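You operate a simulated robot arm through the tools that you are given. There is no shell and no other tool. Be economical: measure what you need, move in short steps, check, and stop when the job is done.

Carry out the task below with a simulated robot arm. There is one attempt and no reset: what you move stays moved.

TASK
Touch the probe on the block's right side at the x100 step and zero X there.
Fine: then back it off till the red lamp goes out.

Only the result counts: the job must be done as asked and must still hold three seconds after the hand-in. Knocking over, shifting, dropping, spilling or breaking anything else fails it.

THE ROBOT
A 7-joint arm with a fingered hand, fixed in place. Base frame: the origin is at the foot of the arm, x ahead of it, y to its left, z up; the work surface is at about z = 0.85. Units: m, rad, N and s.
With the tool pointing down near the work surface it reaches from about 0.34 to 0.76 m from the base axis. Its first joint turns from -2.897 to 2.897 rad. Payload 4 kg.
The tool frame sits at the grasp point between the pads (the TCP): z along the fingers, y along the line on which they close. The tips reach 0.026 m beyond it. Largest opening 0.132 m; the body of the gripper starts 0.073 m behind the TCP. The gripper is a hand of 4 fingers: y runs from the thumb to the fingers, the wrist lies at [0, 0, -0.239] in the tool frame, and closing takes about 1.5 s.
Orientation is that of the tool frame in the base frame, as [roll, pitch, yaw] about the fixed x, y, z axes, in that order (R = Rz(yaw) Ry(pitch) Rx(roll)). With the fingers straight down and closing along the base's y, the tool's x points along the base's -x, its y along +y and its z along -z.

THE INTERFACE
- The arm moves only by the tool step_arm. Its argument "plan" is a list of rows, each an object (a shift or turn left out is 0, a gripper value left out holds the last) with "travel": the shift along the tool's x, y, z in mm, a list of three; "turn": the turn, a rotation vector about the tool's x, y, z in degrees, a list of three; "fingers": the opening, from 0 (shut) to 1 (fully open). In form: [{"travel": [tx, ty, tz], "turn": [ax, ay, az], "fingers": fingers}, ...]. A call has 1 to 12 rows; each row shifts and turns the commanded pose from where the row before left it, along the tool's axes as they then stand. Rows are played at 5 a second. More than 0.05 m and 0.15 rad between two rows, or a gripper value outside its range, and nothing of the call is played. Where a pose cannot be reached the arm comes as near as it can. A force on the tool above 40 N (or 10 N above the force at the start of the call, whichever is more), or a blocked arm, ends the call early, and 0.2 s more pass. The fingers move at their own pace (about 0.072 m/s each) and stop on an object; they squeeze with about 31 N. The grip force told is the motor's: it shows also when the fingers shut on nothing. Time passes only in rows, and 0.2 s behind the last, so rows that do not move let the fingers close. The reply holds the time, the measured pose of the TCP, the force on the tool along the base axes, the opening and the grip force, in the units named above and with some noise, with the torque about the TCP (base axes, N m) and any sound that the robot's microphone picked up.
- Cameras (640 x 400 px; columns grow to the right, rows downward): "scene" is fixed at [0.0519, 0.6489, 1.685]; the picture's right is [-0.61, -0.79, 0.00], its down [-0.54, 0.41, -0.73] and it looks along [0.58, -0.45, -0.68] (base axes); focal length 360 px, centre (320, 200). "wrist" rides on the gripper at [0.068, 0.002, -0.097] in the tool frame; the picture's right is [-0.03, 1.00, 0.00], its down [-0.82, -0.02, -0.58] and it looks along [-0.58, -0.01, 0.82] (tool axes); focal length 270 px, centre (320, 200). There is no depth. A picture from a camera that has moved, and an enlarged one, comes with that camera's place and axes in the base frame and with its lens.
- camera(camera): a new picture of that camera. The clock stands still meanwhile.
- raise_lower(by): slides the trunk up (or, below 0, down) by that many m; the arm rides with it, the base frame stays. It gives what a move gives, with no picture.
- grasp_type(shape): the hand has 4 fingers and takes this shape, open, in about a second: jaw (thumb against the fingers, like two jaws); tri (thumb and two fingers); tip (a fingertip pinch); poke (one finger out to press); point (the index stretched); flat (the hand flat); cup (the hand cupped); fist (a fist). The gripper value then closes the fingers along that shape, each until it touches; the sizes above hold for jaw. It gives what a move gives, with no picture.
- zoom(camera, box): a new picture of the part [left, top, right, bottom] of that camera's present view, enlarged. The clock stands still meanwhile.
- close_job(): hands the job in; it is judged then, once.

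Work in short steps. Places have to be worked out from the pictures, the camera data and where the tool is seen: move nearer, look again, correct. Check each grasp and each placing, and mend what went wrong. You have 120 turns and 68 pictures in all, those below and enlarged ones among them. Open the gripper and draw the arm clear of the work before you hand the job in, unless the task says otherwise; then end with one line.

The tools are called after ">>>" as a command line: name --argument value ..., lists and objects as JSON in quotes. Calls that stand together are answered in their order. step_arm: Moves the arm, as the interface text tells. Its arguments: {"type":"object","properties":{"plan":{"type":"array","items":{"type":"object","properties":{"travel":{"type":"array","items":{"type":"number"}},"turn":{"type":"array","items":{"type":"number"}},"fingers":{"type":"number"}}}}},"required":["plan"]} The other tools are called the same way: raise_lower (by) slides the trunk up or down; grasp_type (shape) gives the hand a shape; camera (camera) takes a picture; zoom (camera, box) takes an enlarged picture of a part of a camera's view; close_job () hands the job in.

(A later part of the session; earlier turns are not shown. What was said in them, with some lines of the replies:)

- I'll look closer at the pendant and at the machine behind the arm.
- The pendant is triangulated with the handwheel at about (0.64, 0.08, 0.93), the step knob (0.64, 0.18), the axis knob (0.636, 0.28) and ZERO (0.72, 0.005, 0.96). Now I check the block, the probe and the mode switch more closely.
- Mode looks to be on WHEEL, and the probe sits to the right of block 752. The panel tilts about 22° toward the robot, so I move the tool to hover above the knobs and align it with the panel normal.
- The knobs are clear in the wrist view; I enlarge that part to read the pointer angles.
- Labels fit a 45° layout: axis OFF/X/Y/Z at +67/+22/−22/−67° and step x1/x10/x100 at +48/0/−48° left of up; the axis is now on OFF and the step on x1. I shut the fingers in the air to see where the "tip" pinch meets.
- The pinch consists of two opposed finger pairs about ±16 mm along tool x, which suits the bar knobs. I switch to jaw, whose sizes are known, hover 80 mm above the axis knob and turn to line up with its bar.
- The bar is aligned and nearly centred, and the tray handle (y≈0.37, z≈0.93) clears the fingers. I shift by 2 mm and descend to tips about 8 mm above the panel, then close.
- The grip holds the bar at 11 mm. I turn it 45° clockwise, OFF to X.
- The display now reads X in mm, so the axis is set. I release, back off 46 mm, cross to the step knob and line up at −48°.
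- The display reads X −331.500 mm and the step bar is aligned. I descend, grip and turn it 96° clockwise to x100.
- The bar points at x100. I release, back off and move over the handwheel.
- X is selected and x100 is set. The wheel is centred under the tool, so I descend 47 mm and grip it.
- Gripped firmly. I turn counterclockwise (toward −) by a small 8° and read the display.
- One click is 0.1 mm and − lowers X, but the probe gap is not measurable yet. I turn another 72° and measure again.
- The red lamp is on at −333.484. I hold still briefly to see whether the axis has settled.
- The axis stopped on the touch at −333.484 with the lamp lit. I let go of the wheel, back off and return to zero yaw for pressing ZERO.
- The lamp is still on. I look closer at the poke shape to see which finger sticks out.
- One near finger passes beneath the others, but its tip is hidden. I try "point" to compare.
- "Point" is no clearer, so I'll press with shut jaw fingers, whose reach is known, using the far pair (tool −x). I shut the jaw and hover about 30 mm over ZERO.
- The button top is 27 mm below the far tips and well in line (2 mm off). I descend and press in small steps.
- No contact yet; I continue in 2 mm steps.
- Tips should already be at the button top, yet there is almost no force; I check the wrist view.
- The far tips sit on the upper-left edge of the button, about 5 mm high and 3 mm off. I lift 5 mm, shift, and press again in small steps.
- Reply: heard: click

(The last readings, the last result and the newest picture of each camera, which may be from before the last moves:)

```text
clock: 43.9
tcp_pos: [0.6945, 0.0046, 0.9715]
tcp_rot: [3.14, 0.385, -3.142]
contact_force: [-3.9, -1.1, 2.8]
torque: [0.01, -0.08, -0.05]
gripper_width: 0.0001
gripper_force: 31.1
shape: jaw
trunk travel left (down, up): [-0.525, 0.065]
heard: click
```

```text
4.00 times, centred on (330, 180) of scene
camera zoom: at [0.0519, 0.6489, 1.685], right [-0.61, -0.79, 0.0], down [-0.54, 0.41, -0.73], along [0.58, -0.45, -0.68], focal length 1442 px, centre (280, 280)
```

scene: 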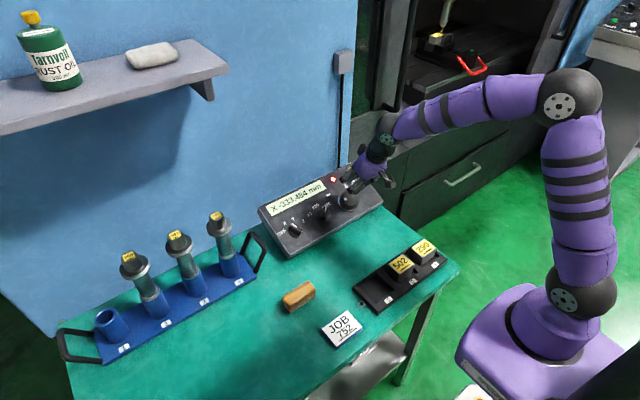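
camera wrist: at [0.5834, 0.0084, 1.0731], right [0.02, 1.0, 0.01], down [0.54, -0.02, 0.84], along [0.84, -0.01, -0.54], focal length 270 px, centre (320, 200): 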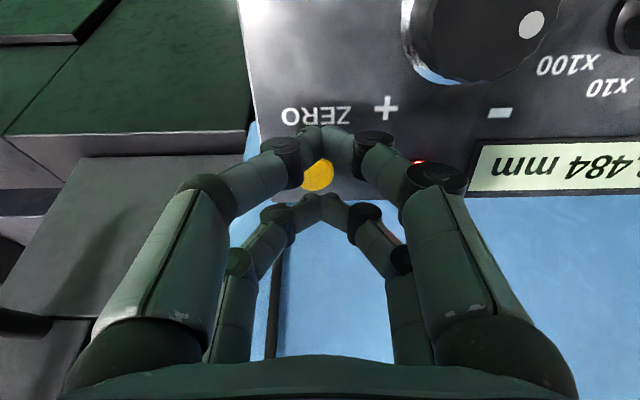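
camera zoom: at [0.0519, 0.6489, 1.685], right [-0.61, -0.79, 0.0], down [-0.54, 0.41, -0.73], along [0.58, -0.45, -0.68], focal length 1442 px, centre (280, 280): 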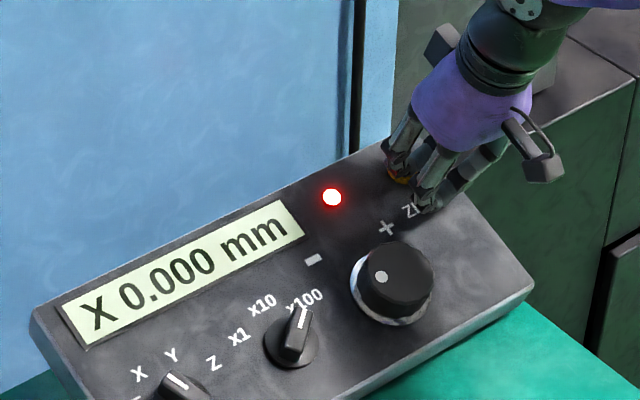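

A click was heard and the display reads X 0.000 with the lamp still on. I lift off the button, return over the handwheel and open.

>>> step_arm --plan '[{"travel": [0, 0, -20]}, {"travel": [0, 0, -20]}, {"travel": [20.2, 26.3, -5.8]}, {"travel": [20.2, 26.3, -5.8]}, {"travel": [20.2, 26.4, -5.8]}, {"fingers": 0.8}, {}, {}, {}, {}]'

>>> camera --camera "wrist"

>>> zoom --camera "scene" --box '[260, 130, 400, 230]'

```text
clock: 46.1
tcp_pos: [0.6153, 0.0821, 1.0043]
tcp_rot: [3.141, 0.386, 3.142]
contact_force: [0.5, -0.7, 0.3]
torque: [0.02, 0.02, -0.01]
gripper_width: 0.1054
gripper_force: 0.1
shape: jaw
trunk travel left (down, up): [-0.525, 0.065]
```

```text
26 pictures are left
camera wrist: at [0.5162, 0.0841, 1.0684], right [0.02, 1.0, 0.01], down [0.54, -0.02, 0.84], along [0.84, -0.01, -0.54], focal length 270 px, centre (320, 200)
```

wrist: 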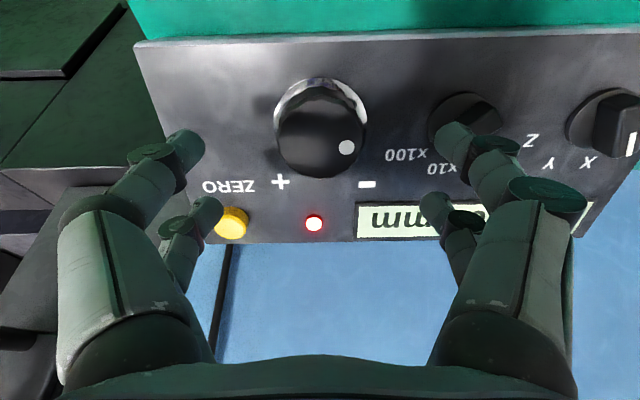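

```text
4.00 times, centred on (330, 180) of scene
camera zoom: at [0.0519, 0.6489, 1.685], right [-0.61, -0.79, 0.0], down [-0.54, 0.41, -0.73], along [0.58, -0.45, -0.68], focal length 1442 px, centre (280, 280)
```

zoom: 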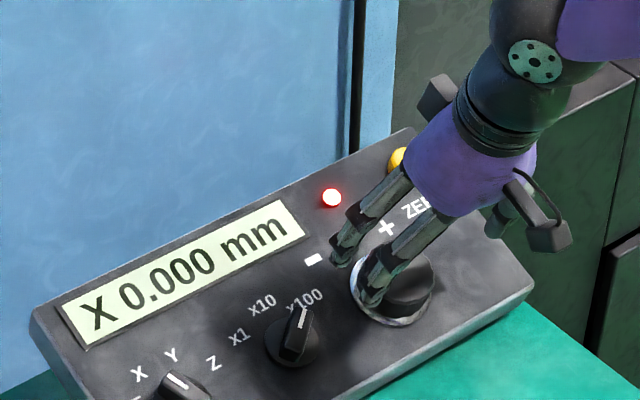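

The zero holds and the lamp is on. I descend, grip the wheel, then turn +6° toward +.

>>> step_arm --plan '[{"travel": [0, 1, 20]}, {"travel": [0, 0, 17]}, {"travel": [0, 0, 12]}, {}, {"fingers": 0}, {}, {}, {}, {}, {}]'

>>> step_arm --plan '[{"turn": [0, 0, 3]}, {"turn": [0, 0, 3]}, {}]'

>>> zoom --camera "scene" --box '[260, 130, 400, 230]'

```text
clock: 48.3
tcp_pos: [0.6343, 0.0843, 0.9565]
tcp_rot: [3.14, 0.385, -3.141]
contact_force: [2.5, -0.2, -1.1]
torque: [-0.01, -0.03, -0.02]
gripper_width: 0.0339
gripper_force: 30.7
shape: jaw
trunk travel left (down, up): [-0.525, 0.065]
```

```text
clock: 49.1
tcp_pos: [0.6342, 0.0846, 0.9562]
tcp_rot: [3.1, 0.382, 3.027]
contact_force: [1.3, -0.5, 3.6]
torque: [-0.05, -0.03, -0.03]
gripper_width: 0.0341
gripper_force: 30.9
shape: jaw
trunk travel left (down, up): [-0.525, 0.065]
```

```text
4.00 times, centred on (330, 180) of scene
camera zoom: at [0.0519, 0.6489, 1.685], right [-0.61, -0.79, 0.0], down [-0.54, 0.41, -0.73], along [0.58, -0.45, -0.68], focal length 1442 px, centre (280, 280)
```

zoom: 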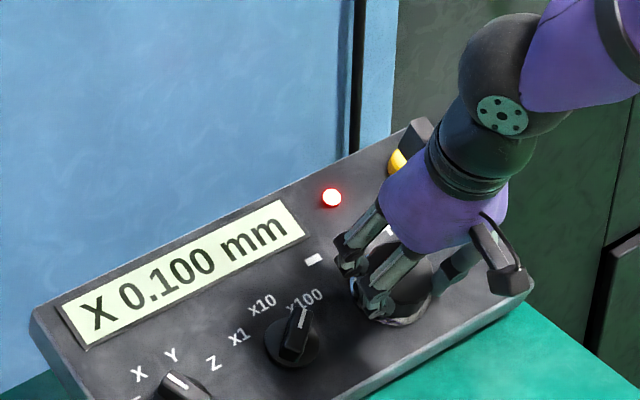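

X reads 0.100 and the lamp is still on. I turn another click's worth (+3.5°).

>>> step_arm --plan '[{"turn": [0, 0, 3.6]}, {}]'

>>> zoom --camera "scene" --box '[260, 130, 400, 230]'

```text
clock: 49.7
tcp_pos: [0.6345, 0.085, 0.9558]
tcp_rot: [3.074, 0.378, 2.96]
contact_force: [-1.3, 0.7, 3.5]
torque: [0.02, -0.02, 0.04]
gripper_width: 0.0342
gripper_force: 31.0
shape: jaw
trunk travel left (down, up): [-0.525, 0.065]
```

```text
4.00 times, centred on (330, 180) of scene
camera zoom: at [0.0519, 0.6489, 1.685], right [-0.61, -0.79, 0.0], down [-0.54, 0.41, -0.73], along [0.58, -0.45, -0.68], focal length 1442 px, centre (280, 280)
```

zoom: 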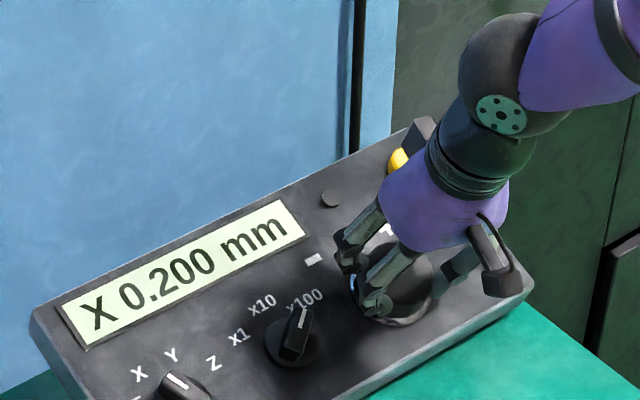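

The lamp is out at X 0.200. I release the wheel and draw the arm clear along the panel normal.

>>> step_arm --plan '[{"fingers": 0.9}, {}, {}, {}, {"travel": [0, 0, -25]}, {"travel": [0, 0, -40]}, {"travel": [0, 0, -45]}, {"travel": [0, 0, -45]}, {"travel": [0, 0, -45]}, {}]'

>>> camera --camera "scene"

>>> zoom --camera "scene" --box '[260, 130, 400, 230]'

```text
clock: 51.9
tcp_pos: [0.5623, 0.0844, 1.146]
tcp_rot: [3.076, 0.379, 2.96]
contact_force: [0.0, -0.1, 0.1]
torque: [0.02, -0.01, 0.01]
gripper_width: 0.1188
gripper_force: 0.0
shape: jaw
trunk travel left (down, up): [-0.525, 0.065]
```

```text
22 pictures are left
```

scene: 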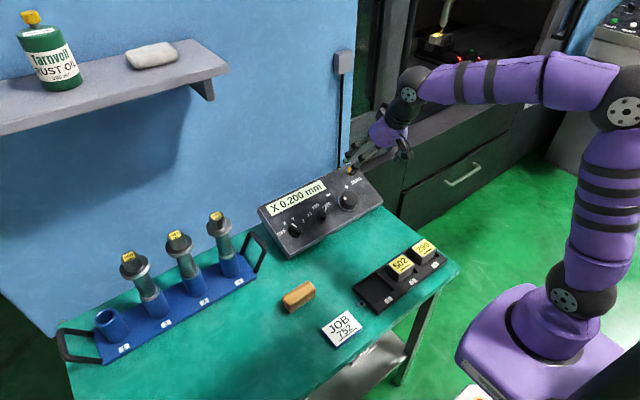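

```text
4.00 times, centred on (330, 180) of scene
camera zoom: at [0.0519, 0.6489, 1.685], right [-0.61, -0.79, 0.0], down [-0.54, 0.41, -0.73], along [0.58, -0.45, -0.68], focal length 1442 px, centre (280, 280)
```

zoom: 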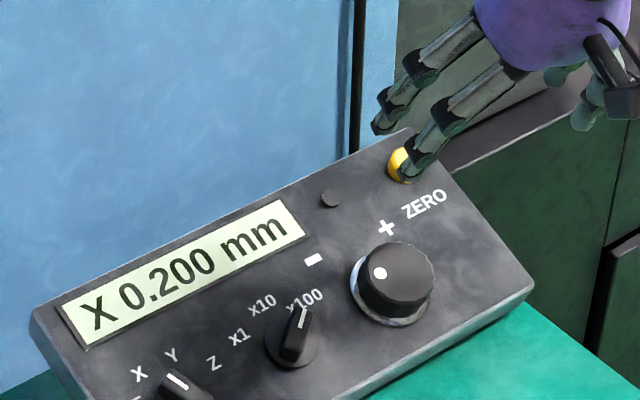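

The display holds X 0.200, the lamp is out, the hand is open and clear, and nothing else has moved. I hand the job in.

>>> close_job

```text
The job is handed in.
```

The probe touched the block's right side at the x100 step, X was zeroed there, and I backed it off two x100 clicks to X 0.200 mm, where the red lamp went out.
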